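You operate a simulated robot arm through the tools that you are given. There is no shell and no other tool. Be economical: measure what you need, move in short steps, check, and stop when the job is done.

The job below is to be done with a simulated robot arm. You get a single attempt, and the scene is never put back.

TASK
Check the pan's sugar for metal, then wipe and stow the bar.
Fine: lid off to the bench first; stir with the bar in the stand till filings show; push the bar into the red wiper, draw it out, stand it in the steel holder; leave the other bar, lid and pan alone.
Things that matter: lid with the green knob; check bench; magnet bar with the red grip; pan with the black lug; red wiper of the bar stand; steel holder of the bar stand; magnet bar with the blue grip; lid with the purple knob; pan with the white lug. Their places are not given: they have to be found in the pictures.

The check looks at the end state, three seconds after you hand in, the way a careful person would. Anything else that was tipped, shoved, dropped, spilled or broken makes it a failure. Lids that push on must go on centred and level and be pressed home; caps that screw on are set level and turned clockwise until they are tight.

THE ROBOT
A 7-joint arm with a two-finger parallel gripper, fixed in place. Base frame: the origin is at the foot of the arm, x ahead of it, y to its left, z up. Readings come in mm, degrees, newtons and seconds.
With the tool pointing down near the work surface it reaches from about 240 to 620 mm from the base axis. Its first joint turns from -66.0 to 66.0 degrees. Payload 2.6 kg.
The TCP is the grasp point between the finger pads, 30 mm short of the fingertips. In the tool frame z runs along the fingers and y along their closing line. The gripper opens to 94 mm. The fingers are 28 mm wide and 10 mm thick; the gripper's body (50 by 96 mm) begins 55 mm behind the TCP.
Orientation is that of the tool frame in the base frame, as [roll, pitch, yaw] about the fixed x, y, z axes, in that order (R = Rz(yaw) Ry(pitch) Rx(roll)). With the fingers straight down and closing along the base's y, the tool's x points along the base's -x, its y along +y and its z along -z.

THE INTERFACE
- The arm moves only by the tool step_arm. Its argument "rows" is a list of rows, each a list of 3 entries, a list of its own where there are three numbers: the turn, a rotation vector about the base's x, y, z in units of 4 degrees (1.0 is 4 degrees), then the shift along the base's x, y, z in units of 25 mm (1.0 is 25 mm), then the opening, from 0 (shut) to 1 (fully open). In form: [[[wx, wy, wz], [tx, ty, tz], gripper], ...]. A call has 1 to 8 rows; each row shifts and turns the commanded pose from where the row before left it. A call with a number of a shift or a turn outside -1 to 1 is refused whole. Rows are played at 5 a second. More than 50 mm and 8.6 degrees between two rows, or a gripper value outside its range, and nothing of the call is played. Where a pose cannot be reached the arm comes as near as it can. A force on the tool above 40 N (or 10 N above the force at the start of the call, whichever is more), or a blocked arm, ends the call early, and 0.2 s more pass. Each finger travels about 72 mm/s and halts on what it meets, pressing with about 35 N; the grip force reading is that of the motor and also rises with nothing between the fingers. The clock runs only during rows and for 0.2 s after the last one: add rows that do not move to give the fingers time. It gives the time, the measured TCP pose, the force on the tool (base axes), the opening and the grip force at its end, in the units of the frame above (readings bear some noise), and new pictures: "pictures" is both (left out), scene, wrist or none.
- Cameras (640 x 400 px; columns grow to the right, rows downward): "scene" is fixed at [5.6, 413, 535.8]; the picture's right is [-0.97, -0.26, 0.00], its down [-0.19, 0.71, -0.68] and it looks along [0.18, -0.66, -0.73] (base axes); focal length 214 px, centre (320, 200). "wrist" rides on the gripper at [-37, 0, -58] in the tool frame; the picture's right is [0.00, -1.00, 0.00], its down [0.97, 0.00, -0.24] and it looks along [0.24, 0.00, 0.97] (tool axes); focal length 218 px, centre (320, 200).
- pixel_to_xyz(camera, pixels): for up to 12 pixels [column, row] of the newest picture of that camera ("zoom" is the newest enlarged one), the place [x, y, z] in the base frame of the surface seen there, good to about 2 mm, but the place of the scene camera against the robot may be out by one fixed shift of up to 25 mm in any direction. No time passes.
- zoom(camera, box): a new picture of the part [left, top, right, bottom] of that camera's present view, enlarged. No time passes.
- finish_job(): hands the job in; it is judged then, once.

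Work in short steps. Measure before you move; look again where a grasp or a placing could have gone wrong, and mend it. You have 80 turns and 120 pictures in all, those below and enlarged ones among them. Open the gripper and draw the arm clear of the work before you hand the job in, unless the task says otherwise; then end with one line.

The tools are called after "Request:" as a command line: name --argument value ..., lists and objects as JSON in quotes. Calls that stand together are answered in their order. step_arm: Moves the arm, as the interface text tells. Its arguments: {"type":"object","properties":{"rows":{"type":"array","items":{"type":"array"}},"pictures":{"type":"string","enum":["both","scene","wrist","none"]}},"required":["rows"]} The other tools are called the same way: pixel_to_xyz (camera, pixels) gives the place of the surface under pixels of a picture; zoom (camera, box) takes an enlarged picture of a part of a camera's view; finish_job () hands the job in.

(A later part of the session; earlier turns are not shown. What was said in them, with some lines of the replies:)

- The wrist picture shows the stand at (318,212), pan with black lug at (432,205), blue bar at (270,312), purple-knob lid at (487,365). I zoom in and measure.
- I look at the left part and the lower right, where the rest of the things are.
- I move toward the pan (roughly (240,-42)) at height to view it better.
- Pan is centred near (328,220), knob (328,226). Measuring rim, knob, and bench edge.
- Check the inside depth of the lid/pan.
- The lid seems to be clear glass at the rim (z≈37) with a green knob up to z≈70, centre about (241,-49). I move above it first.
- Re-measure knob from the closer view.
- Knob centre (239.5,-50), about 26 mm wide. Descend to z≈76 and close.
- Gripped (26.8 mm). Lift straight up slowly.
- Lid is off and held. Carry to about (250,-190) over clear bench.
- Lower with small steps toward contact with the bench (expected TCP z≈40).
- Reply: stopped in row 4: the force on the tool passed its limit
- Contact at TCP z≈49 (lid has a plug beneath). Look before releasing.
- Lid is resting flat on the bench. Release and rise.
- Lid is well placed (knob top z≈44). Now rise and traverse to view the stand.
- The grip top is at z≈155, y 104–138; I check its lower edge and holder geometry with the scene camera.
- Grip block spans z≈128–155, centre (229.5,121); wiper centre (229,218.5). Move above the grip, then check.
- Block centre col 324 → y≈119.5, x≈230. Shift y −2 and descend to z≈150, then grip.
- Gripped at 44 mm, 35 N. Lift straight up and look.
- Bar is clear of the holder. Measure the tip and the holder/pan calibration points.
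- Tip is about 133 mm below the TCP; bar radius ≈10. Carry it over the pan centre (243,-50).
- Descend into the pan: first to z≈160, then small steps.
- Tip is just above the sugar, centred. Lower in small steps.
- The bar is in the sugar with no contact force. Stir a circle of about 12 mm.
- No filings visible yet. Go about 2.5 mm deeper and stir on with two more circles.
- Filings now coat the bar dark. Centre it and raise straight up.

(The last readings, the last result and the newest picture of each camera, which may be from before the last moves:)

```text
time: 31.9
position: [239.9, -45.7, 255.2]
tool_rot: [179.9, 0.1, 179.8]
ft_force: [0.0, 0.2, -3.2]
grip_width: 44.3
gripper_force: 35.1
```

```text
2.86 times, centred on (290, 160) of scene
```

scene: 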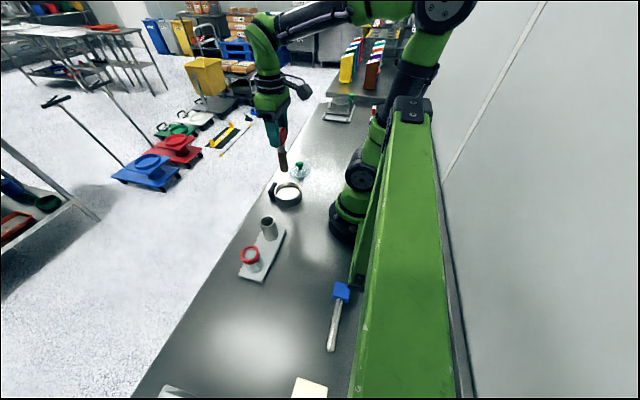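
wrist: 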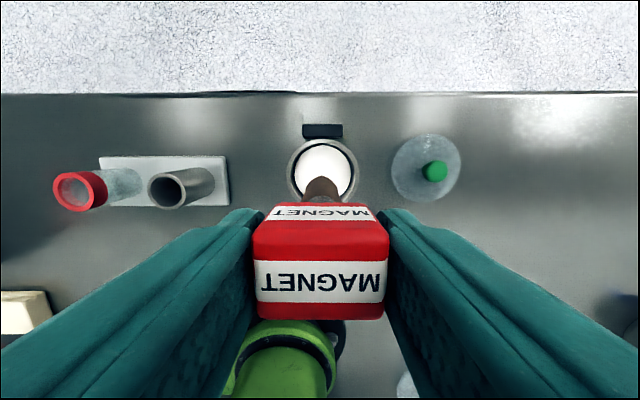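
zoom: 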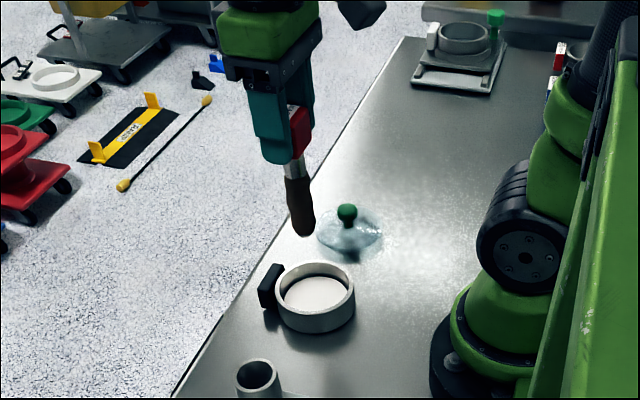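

Carry the coated bar over the wiper (228.5,219).

Request:
step_arm --rows '[[[0, 0, 0], [-0.05, 0.7, 0], 0.15], [[0, 0, 0], [-0.05, 0.9, 0], 0.15], [[0, 0, 0], [-0.05, 0.9, 0], 0.15], [[0, 0, 0], [-0.05, 0.9, 0], 0.15], [[0, 0, 0], [-0.05, 0.9, 0], 0.15], [[0, 0, 0], [-0.05, 0.9, 0], 0.15], [[0, 0, 0], [-0.05, 0.9, 0], 0.15], [[0, 0, 0], [-0.05, 0.9, 0], 0.15]]' --pictures "none"

Request:
step_arm --rows '[[[0, 0, 0], [-0.04, 0.9, 0], 0.15], [[0, 0, 0], [0, 0.9, 0], 0.15], [[0, 0, 0], [0, 0.9, 0], 0.15], [[0, 0, 0], [0, 0.8, 0], 0.15], [[0, 0, 0], [0, 0, 0], 0.15], [[0, 0, 0], [0, 0, 0], 0.15]]' --pictures "both"

Request:
zoom --camera "wrist" --box '[240, 120, 400, 220]'

Request:
zoom --camera "scene" --box '[190, 160, 330, 290]'

```text
time: 33.6
position: [231.4, 128.9, 254.1]
tool_rot: [179.9, 0.2, 179.8]
ft_force: [0.0, -0.5, -2.1]
grip_width: 44.3
gripper_force: 34.6
```

```text
time: 35.0
position: [232.2, 215.2, 254.3]
tool_rot: [180.0, 0.1, 179.8]
ft_force: [0.4, 0.3, -3.1]
grip_width: 44.3
gripper_force: 35.1
```

scene: 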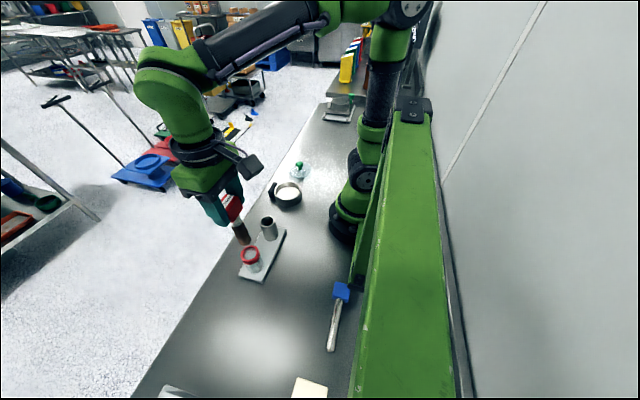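
wrist: 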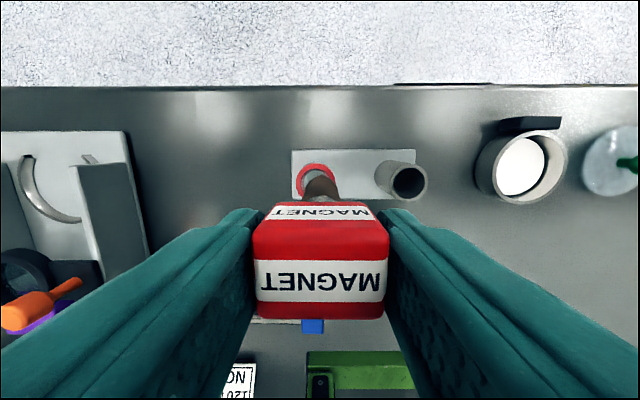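

```text
4.00 times, centred on (320, 170) of wrist
```

zoom: 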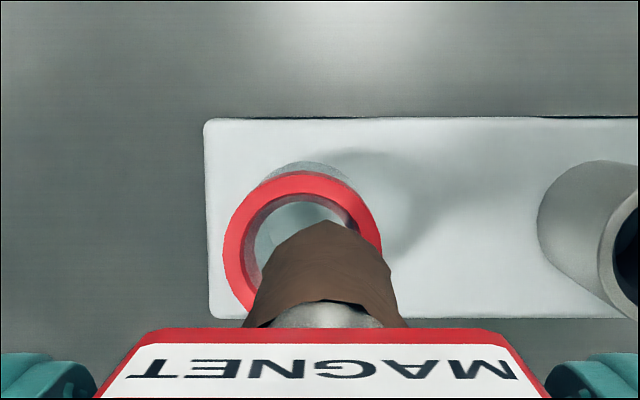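

```text
3.08 times, centred on (260, 225) of scene
```

zoom: 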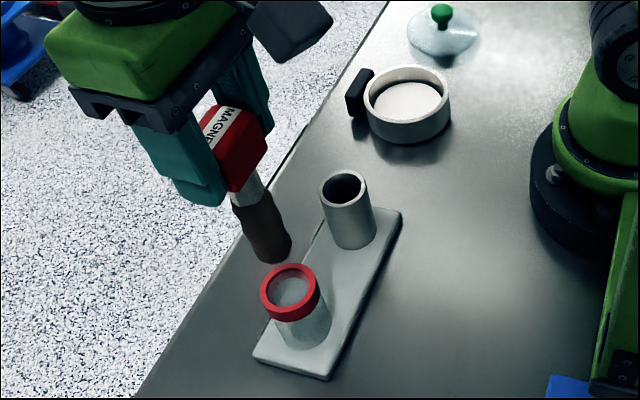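

Wiper centre appears at col 315.5 vs bar col 321: about 5 mm of y to add. Measure rim and bar.

Request:
pixel_to_xyz --camera "wrist" --pixels '[[297, 183], [315, 164], [333, 178], [315, 168], [301, 190], [321, 178], [321, 185], [321, 191], [300, 172], [330, 170], [407, 164], [390, 180]]'

```text
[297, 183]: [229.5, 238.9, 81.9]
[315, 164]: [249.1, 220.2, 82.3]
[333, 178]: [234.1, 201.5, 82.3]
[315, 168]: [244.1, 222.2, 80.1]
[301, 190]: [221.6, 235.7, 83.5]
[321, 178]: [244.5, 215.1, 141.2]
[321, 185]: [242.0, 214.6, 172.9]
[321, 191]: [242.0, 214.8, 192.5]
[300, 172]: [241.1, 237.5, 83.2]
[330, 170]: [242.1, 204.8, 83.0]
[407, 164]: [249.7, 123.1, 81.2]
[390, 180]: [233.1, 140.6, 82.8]
```

Wiper centre (229.8,220), bar at y≈215. Shift y+5, x−2, descend to z≈222 and check.

Request:
step_arm --rows '[[[0, 0, 0], [-0.08, 0.2, 0], 0.15], [[0, 0, 0], [0, 0, -0.6], 0.15], [[0, 0, 0], [0, 0, -0.6], 0.15], [[0, 0, 0], [0, 0, 0], 0.15], [[0, 0, 0], [0, 0, 0], 0.15]]' --pictures "wrist"

Request:
zoom --camera "wrist" --box '[240, 120, 400, 220]'

Request:
zoom --camera "scene" --box '[210, 200, 310, 290]'

```text
time: 36.2
position: [228.9, 221.0, 226.1]
tool_rot: [179.9, 0.1, 179.8]
ft_force: [0.6, 0.6, -2.2]
grip_width: 44.1
gripper_force: 34.9
```

wrist: 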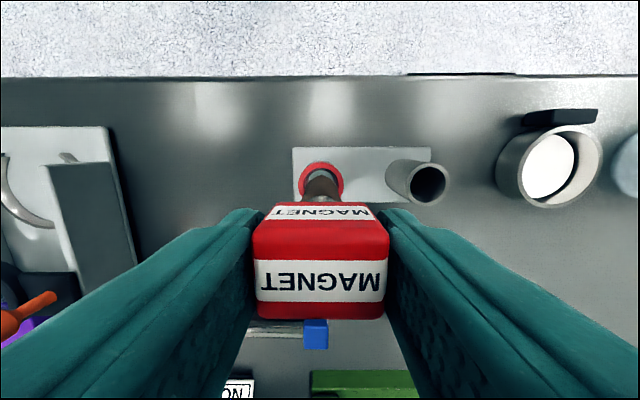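

```text
4.00 times, centred on (320, 170) of wrist
```

zoom: 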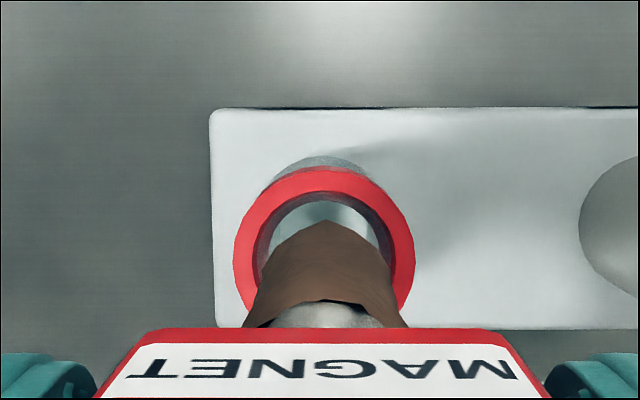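

```text
4.44 times, centred on (260, 245) of scene
```

zoom: 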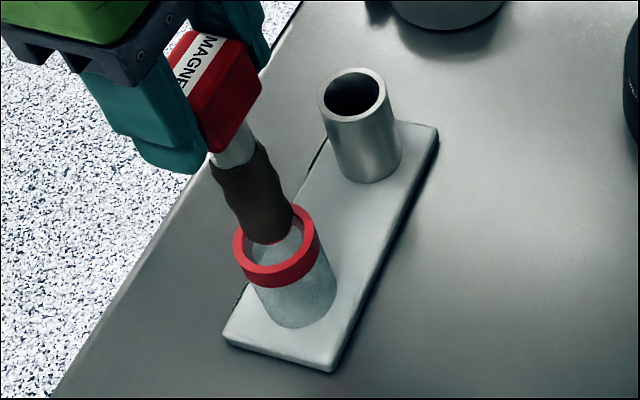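

Aligned (rim col 324, bar col 325). Push the bar down into the wiper.

Request:
step_arm --rows '[[[0, 0, 0], [0, 0, -0.4], 0.15], [[0, 0, 0], [0, 0, -0.4], 0.15], [[0, 0, 0], [0, 0, -0.4], 0.15], [[0, 0, 0], [0, 0, -0.4], 0.15], [[0, 0, 0], [0, 0, -0.4], 0.15], [[0, 0, 0], [0, 0, -0.4], 0.15], [[0, 0, 0], [0, 0, 0], 0.15]]' --pictures "both"

Request:
zoom --camera "scene" --box '[210, 200, 310, 290]'

```text
time: 37.9
position: [229.1, 222.4, 165.0]
tool_rot: [179.8, 0.1, 179.7]
ft_force: [0.4, 0.4, -2.1]
grip_width: 44.2
gripper_force: 35.2
```

scene: 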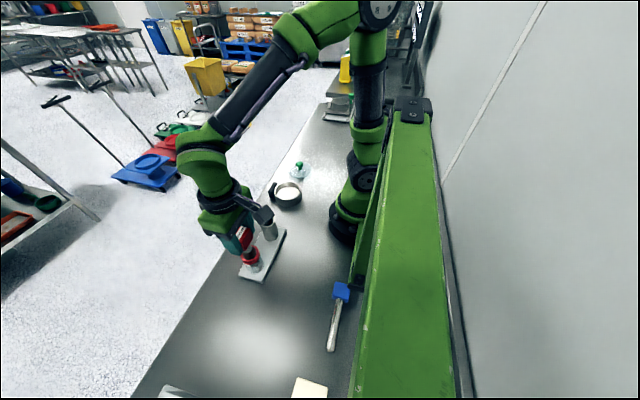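
wrist: 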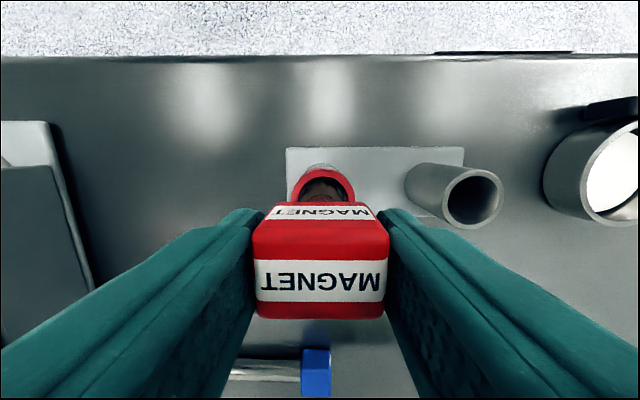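

```text
4.44 times, centred on (260, 245) of scene
```

zoom: 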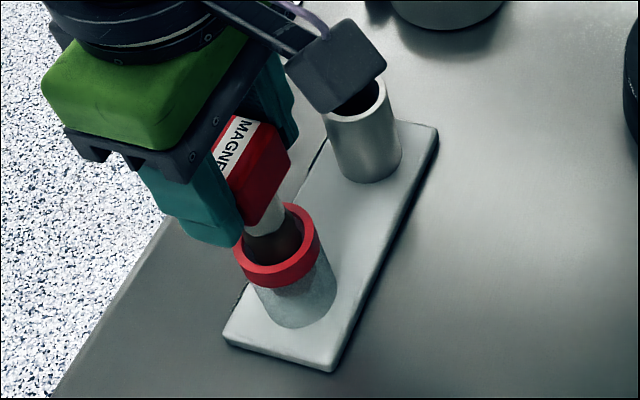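

Bar is inside with coating just below the rim level; go on down to the bottom in small steps.

Request:
step_arm --rows '[[[0, 0, 0], [0, 0, -0.25], 0.15], [[0, 0, 0], [0, 0, -0.15], 0.15], [[0, 0, 0], [0, 0, -0.1], 0.15], [[0, 0, 0], [0, 0, 0], 0.15], [[0, 0, 0], [0, 0, 0], 0.15]]' --pictures "none"

Request:
zoom --camera "scene" --box '[210, 200, 310, 290]'

```text
time: 39.0
position: [227.9, 222.3, 152.9]
tool_rot: [179.9, 0.1, 179.9]
ft_force: [0.5, 0.7, -2.6]
grip_width: 44.2
gripper_force: 34.6
```

```text
4.44 times, centred on (260, 245) of scene
```

zoom: 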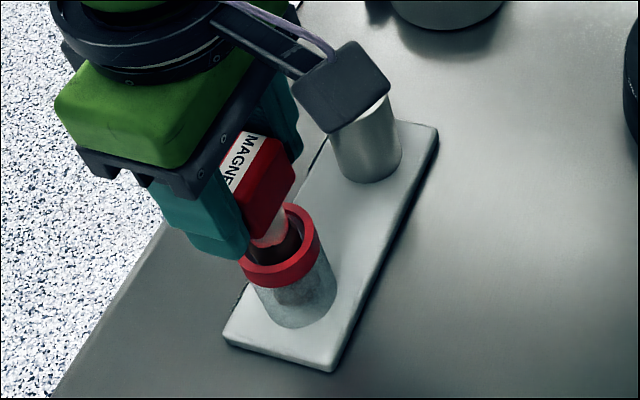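

No force yet; 4 mm further, then draw out slowly.

Request:
step_arm --rows '[[[0, 0, 0], [0, 0, -0.08], 0.15], [[0, 0, 0], [0, 0, -0.08], 0.15], [[0, 0, 0], [0, 0, 0], 0.15], [[0, 0, 0], [0, 0, 0], 0.15]]' --pictures "none"

Request:
step_arm --rows '[[[0, 0, 0], [0, 0, 0.3], 0.15], [[0, 0, 0], [0, 0, 0.4], 0.15], [[0, 0, 0], [0, 0, 0.6], 0.15], [[0, 0, 0], [0, 0, 0.6], 0.15], [[0, 0, 0], [0, 0, 0.7], 0.15], [[0, 0, 0], [0, 0, 0.8], 0.15], [[0, 0, 0], [0, 0, 0.8], 0.15], [[0, 0, 0], [0, 0, 0], 0.15]]' --pictures "both"

Request:
zoom --camera "scene" --box '[190, 180, 310, 290]'

Request:
zoom --camera "wrist" --box '[240, 120, 400, 220]'

```text
time: 40.0
position: [229.9, 219.8, 149.6]
tool_rot: [179.8, 0.4, 179.8]
ft_force: [2.2, -1.1, 24.1]
grip_width: 44.3
gripper_force: 35.4
```

```text
time: 41.9
position: [229.6, 220.2, 253.6]
tool_rot: [179.8, 0.1, 179.8]
ft_force: [-0.6, -0.3, -3.0]
grip_width: 43.8
gripper_force: 34.7
```

scene: 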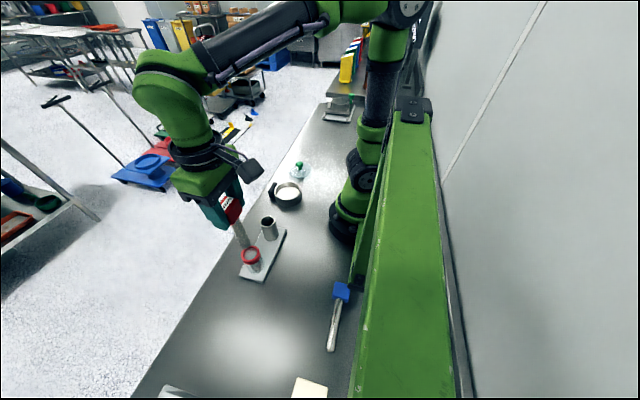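
wrist: 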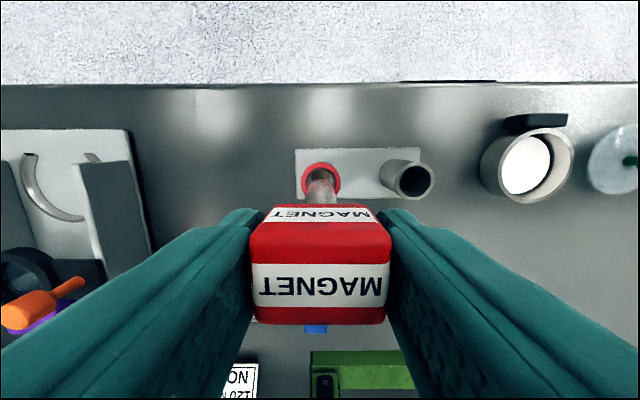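

```text
3.64 times, centred on (250, 235) of scene
```

zoom: 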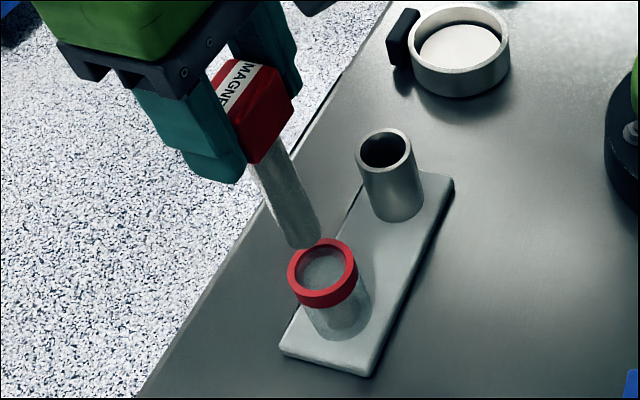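

```text
4.00 times, centred on (320, 170) of wrist
```

zoom: 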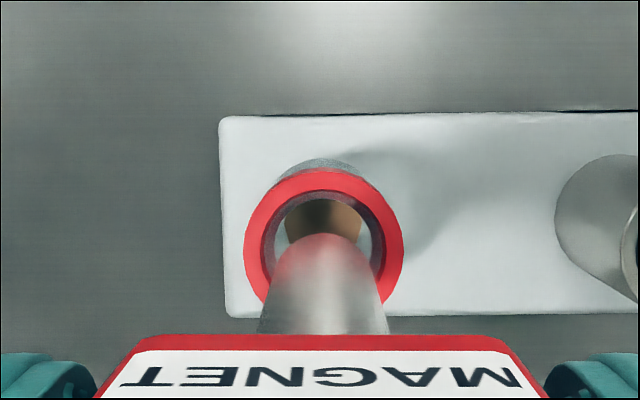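

Bar is clean, filings remain in the wiper. Move over the steel holder (y≈121).

Request:
step_arm --rows '[[[0, 0, 0], [0, -0.9, 0], 0.15], [[0, 0, 0], [0, -0.9, 0], 0.15], [[0, 0, 0], [0, -0.9, 0], 0.15], [[0, 0, 0], [0, -0.9, 0], 0.15], [[0, 0, 0], [0, -0.36, 0], 0.15], [[0, 0, 0], [0, 0, 0], 0.15], [[0, 0, 0], [0, 0, 0], 0.15]]' --pictures "wrist"

Request:
zoom --camera "wrist" --box '[240, 120, 400, 220]'

Request:
pixel_to_xyz --camera "zoom" --pixels '[[325, 245], [325, 270], [325, 300], [325, 325], [270, 320], [380, 320]]'

```text
time: 43.5
position: [229.8, 122.7, 254.7]
tool_rot: [179.9, 0.0, 179.8]
ft_force: [0.9, -0.2, -2.3]
grip_width: 44.1
gripper_force: 35.2
```

wrist: 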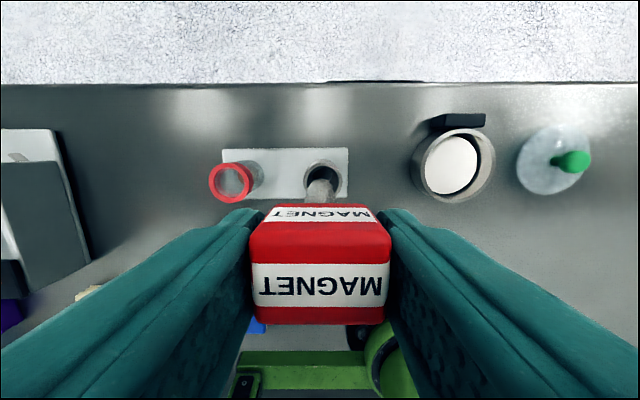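

```text
4.00 times, centred on (320, 170) of wrist
```

zoom: 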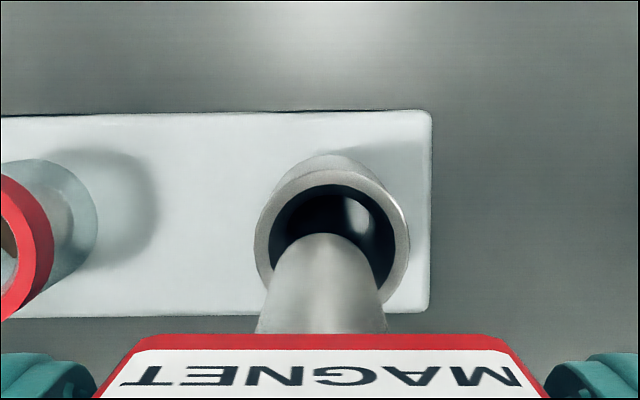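

```text
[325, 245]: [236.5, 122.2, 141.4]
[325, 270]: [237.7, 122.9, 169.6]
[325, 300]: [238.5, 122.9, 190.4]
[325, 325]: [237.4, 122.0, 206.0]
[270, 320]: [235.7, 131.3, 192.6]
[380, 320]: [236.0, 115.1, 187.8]
```

Holder centre col 333 vs bar col 324 (zoomed): about −2.5 mm y needed. Check x of the rim.

Request:
pixel_to_xyz --camera "zoom" --pixels '[[335, 177], [259, 235], [404, 235], [262, 260], [403, 255], [390, 290], [335, 174], [280, 195]]'

```text
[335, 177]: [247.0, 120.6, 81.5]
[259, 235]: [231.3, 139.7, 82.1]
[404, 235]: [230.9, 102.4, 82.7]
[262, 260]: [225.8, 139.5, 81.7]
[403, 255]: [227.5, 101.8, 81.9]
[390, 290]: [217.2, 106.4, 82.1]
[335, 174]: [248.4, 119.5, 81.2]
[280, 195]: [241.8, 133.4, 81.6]
```

Holder centre (229.4,121). Shift x+0.8, y−1.8, descend into the holder.

Request:
step_arm --rows '[[[0, 0, 0], [0.03, -0.07, 0], 0.15], [[0, 0, 0], [0, 0, -0.7], 0.15], [[0, 0, 0], [0, 0, -0.6], 0.15], [[0, 0, 0], [0, 0, -0.5], 0.15], [[0, 0, 0], [0, 0, -0.5], 0.15], [[0, 0, 0], [0, 0, -0.5], 0.15], [[0, 0, 0], [0, 0, -0.5], 0.15], [[0, 0, 0], [0, 0, 0], 0.15]]' --pictures "wrist"

Request:
zoom --camera "scene" --box '[210, 180, 310, 290]'

```text
time: 45.2
position: [230.2, 119.5, 171.7]
tool_rot: [179.9, 0.0, 179.8]
ft_force: [0.0, -0.5, -2.3]
grip_width: 43.8
gripper_force: 35.0
```

wrist: 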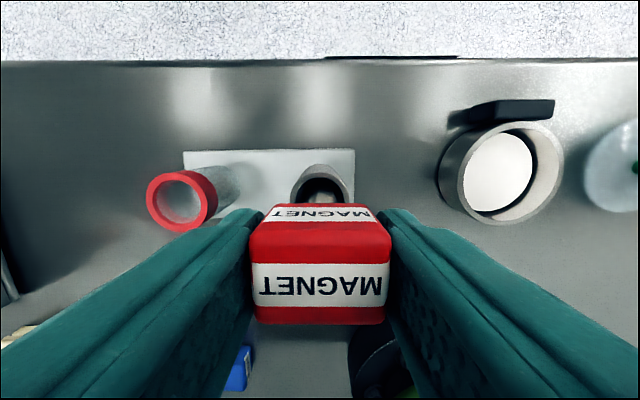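

```text
3.64 times, centred on (260, 235) of scene
```

zoom: 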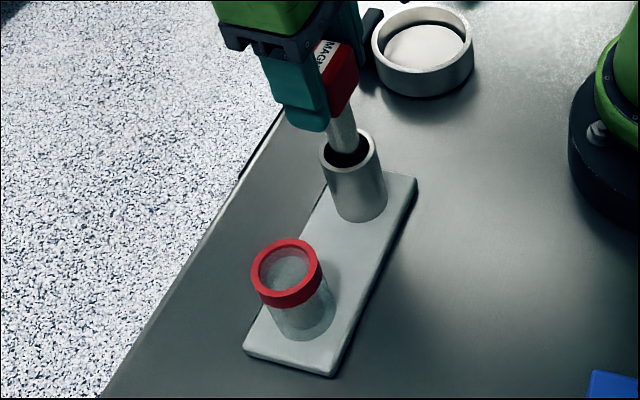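

Bar is in the holder. Lower to contact with small steps.

Request:
step_arm --rows '[[[0, 0, 0], [0, 0, -0.4], 0.15], [[0, 0, 0], [0, 0, -0.3], 0.15], [[0, 0, 0], [0, 0, -0.08], 0.15], [[0, 0, 0], [0, 0, -0.06], 0.15], [[0, 0, 0], [0, 0, -0.06], 0.15], [[0, 0, 0], [0, 0, 0], 0.15]]' --pictures "none"

```text
time: 46.6
position: [230.5, 120.0, 148.7]
tool_rot: [179.9, 0.1, 179.9]
ft_force: [-0.7, -0.1, -0.5]
grip_width: 44.1
gripper_force: 35.0
```

Almost seated (weight starting to unload). 1.5 mm more, then open.

Request:
step_arm --rows '[[[0, 0, 0], [0, 0, -0.04], 0.15], [[0, 0, 0], [0, 0, -0.02], 0.15], [[0, 0, 0], [0, 0, 0], 0.15]]' --pictures "none"

Request:
step_arm --rows '[[[0, 0, 0], [0, 0, 0], 0.5], [[0, 0, 0], [0, 0, 0], 0.6], [[0, 0, 0], [0, 0, 0], 0.75], [[0, 0, 0], [0, 0, 0], 0.8], [[0, 0, 0], [0, 0, 0], 0.8]]' --pictures "wrist"

```text
time: 47.5
position: [231.6, 119.2, 148.3]
tool_rot: [179.8, 0.4, 179.8]
ft_force: [0.2, -0.9, 26.1]
grip_width: 44.1
gripper_force: 35.4
```

```text
time: 48.6
position: [229.6, 119.4, 147.7]
tool_rot: [179.9, 0.1, 179.7]
ft_force: [-0.2, 0.2, -0.9]
grip_width: 75.3
gripper_force: 0.1
```

wrist: 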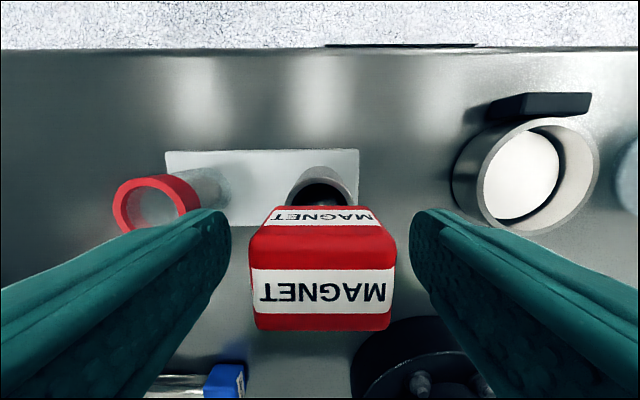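

Released; the bar stands in the holder. Rise straight up with the fingers well open and look.

Request:
step_arm --rows '[[[0, 0, 0], [0, 0, 0.4], 0.9], [[0, 0, 0], [0, 0, 0.9], 1], [[0, 0, 0], [0, 0, 1], 1], [[0, 0, 0], [0, 0, 1], 1], [[0, 0, 0], [0.5, 0, 1], 1], [[0, 0, 0], [1, 0, 1], 1], [[0, 0, 0], [1, 0, 1], 1], [[0, 0, 0], [1, 0, 0.5], 1]]' --pictures "both"

Request:
zoom --camera "scene" --box '[220, 150, 340, 290]'

Request:
zoom --camera "wrist" --box '[220, 160, 540, 320]'

```text
time: 50.5
position: [318.1, 120.8, 318.7]
tool_rot: [179.9, 0.1, 179.7]
ft_force: [0.4, -0.6, 1.0]
grip_width: 93.8
gripper_force: 0.1
```

scene: 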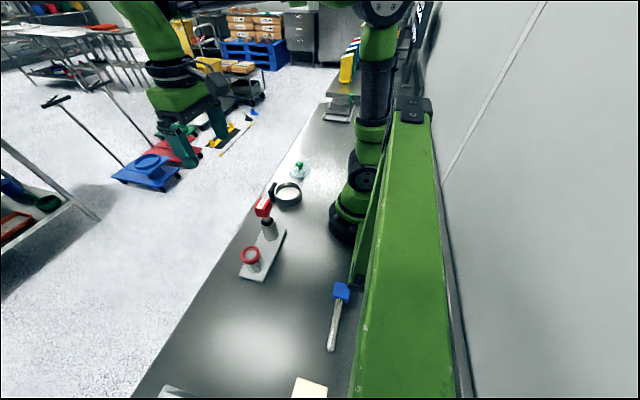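
wrist: 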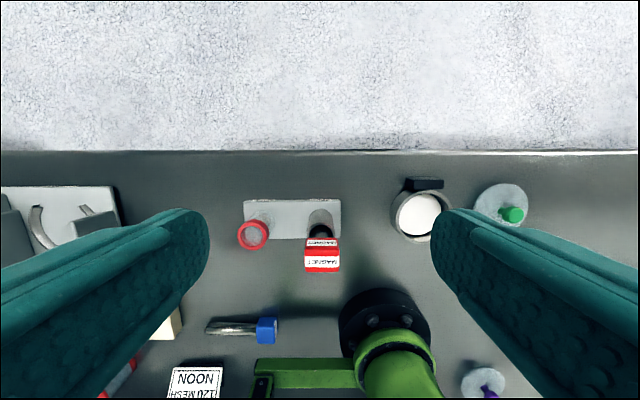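

```text
2.86 times, centred on (280, 220) of scene
```

zoom: 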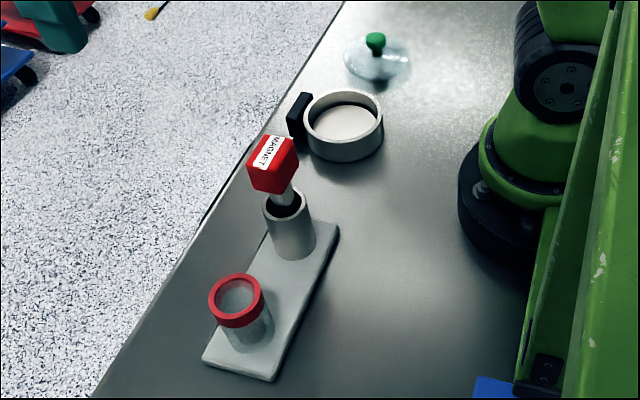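

```text
2.00 times, centred on (380, 240) of wrist
```

zoom: 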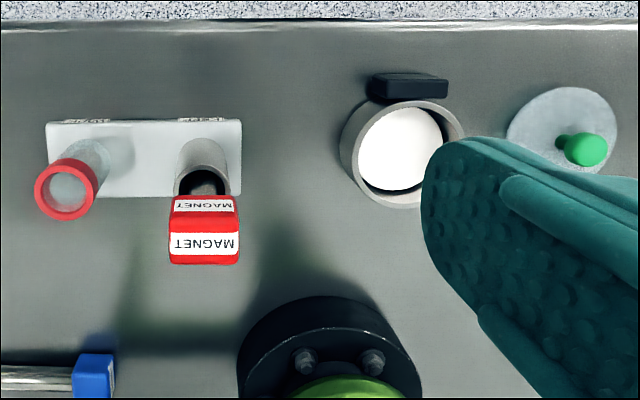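

The bar stands wiped in the steel holder, the lid lies on the bench, the pan is unmoved and the arm is clear. Handing in.

Request:
finish_job

```text
The job is handed in.
```

The sugar check found metal: filings coated the red-grip bar after stirring. I wiped the bar clean and stood it in the steel holder. The green-knob lid is on the bench, and I left the blue-grip bar, the purple-knob lid and the white-lug pan alone.
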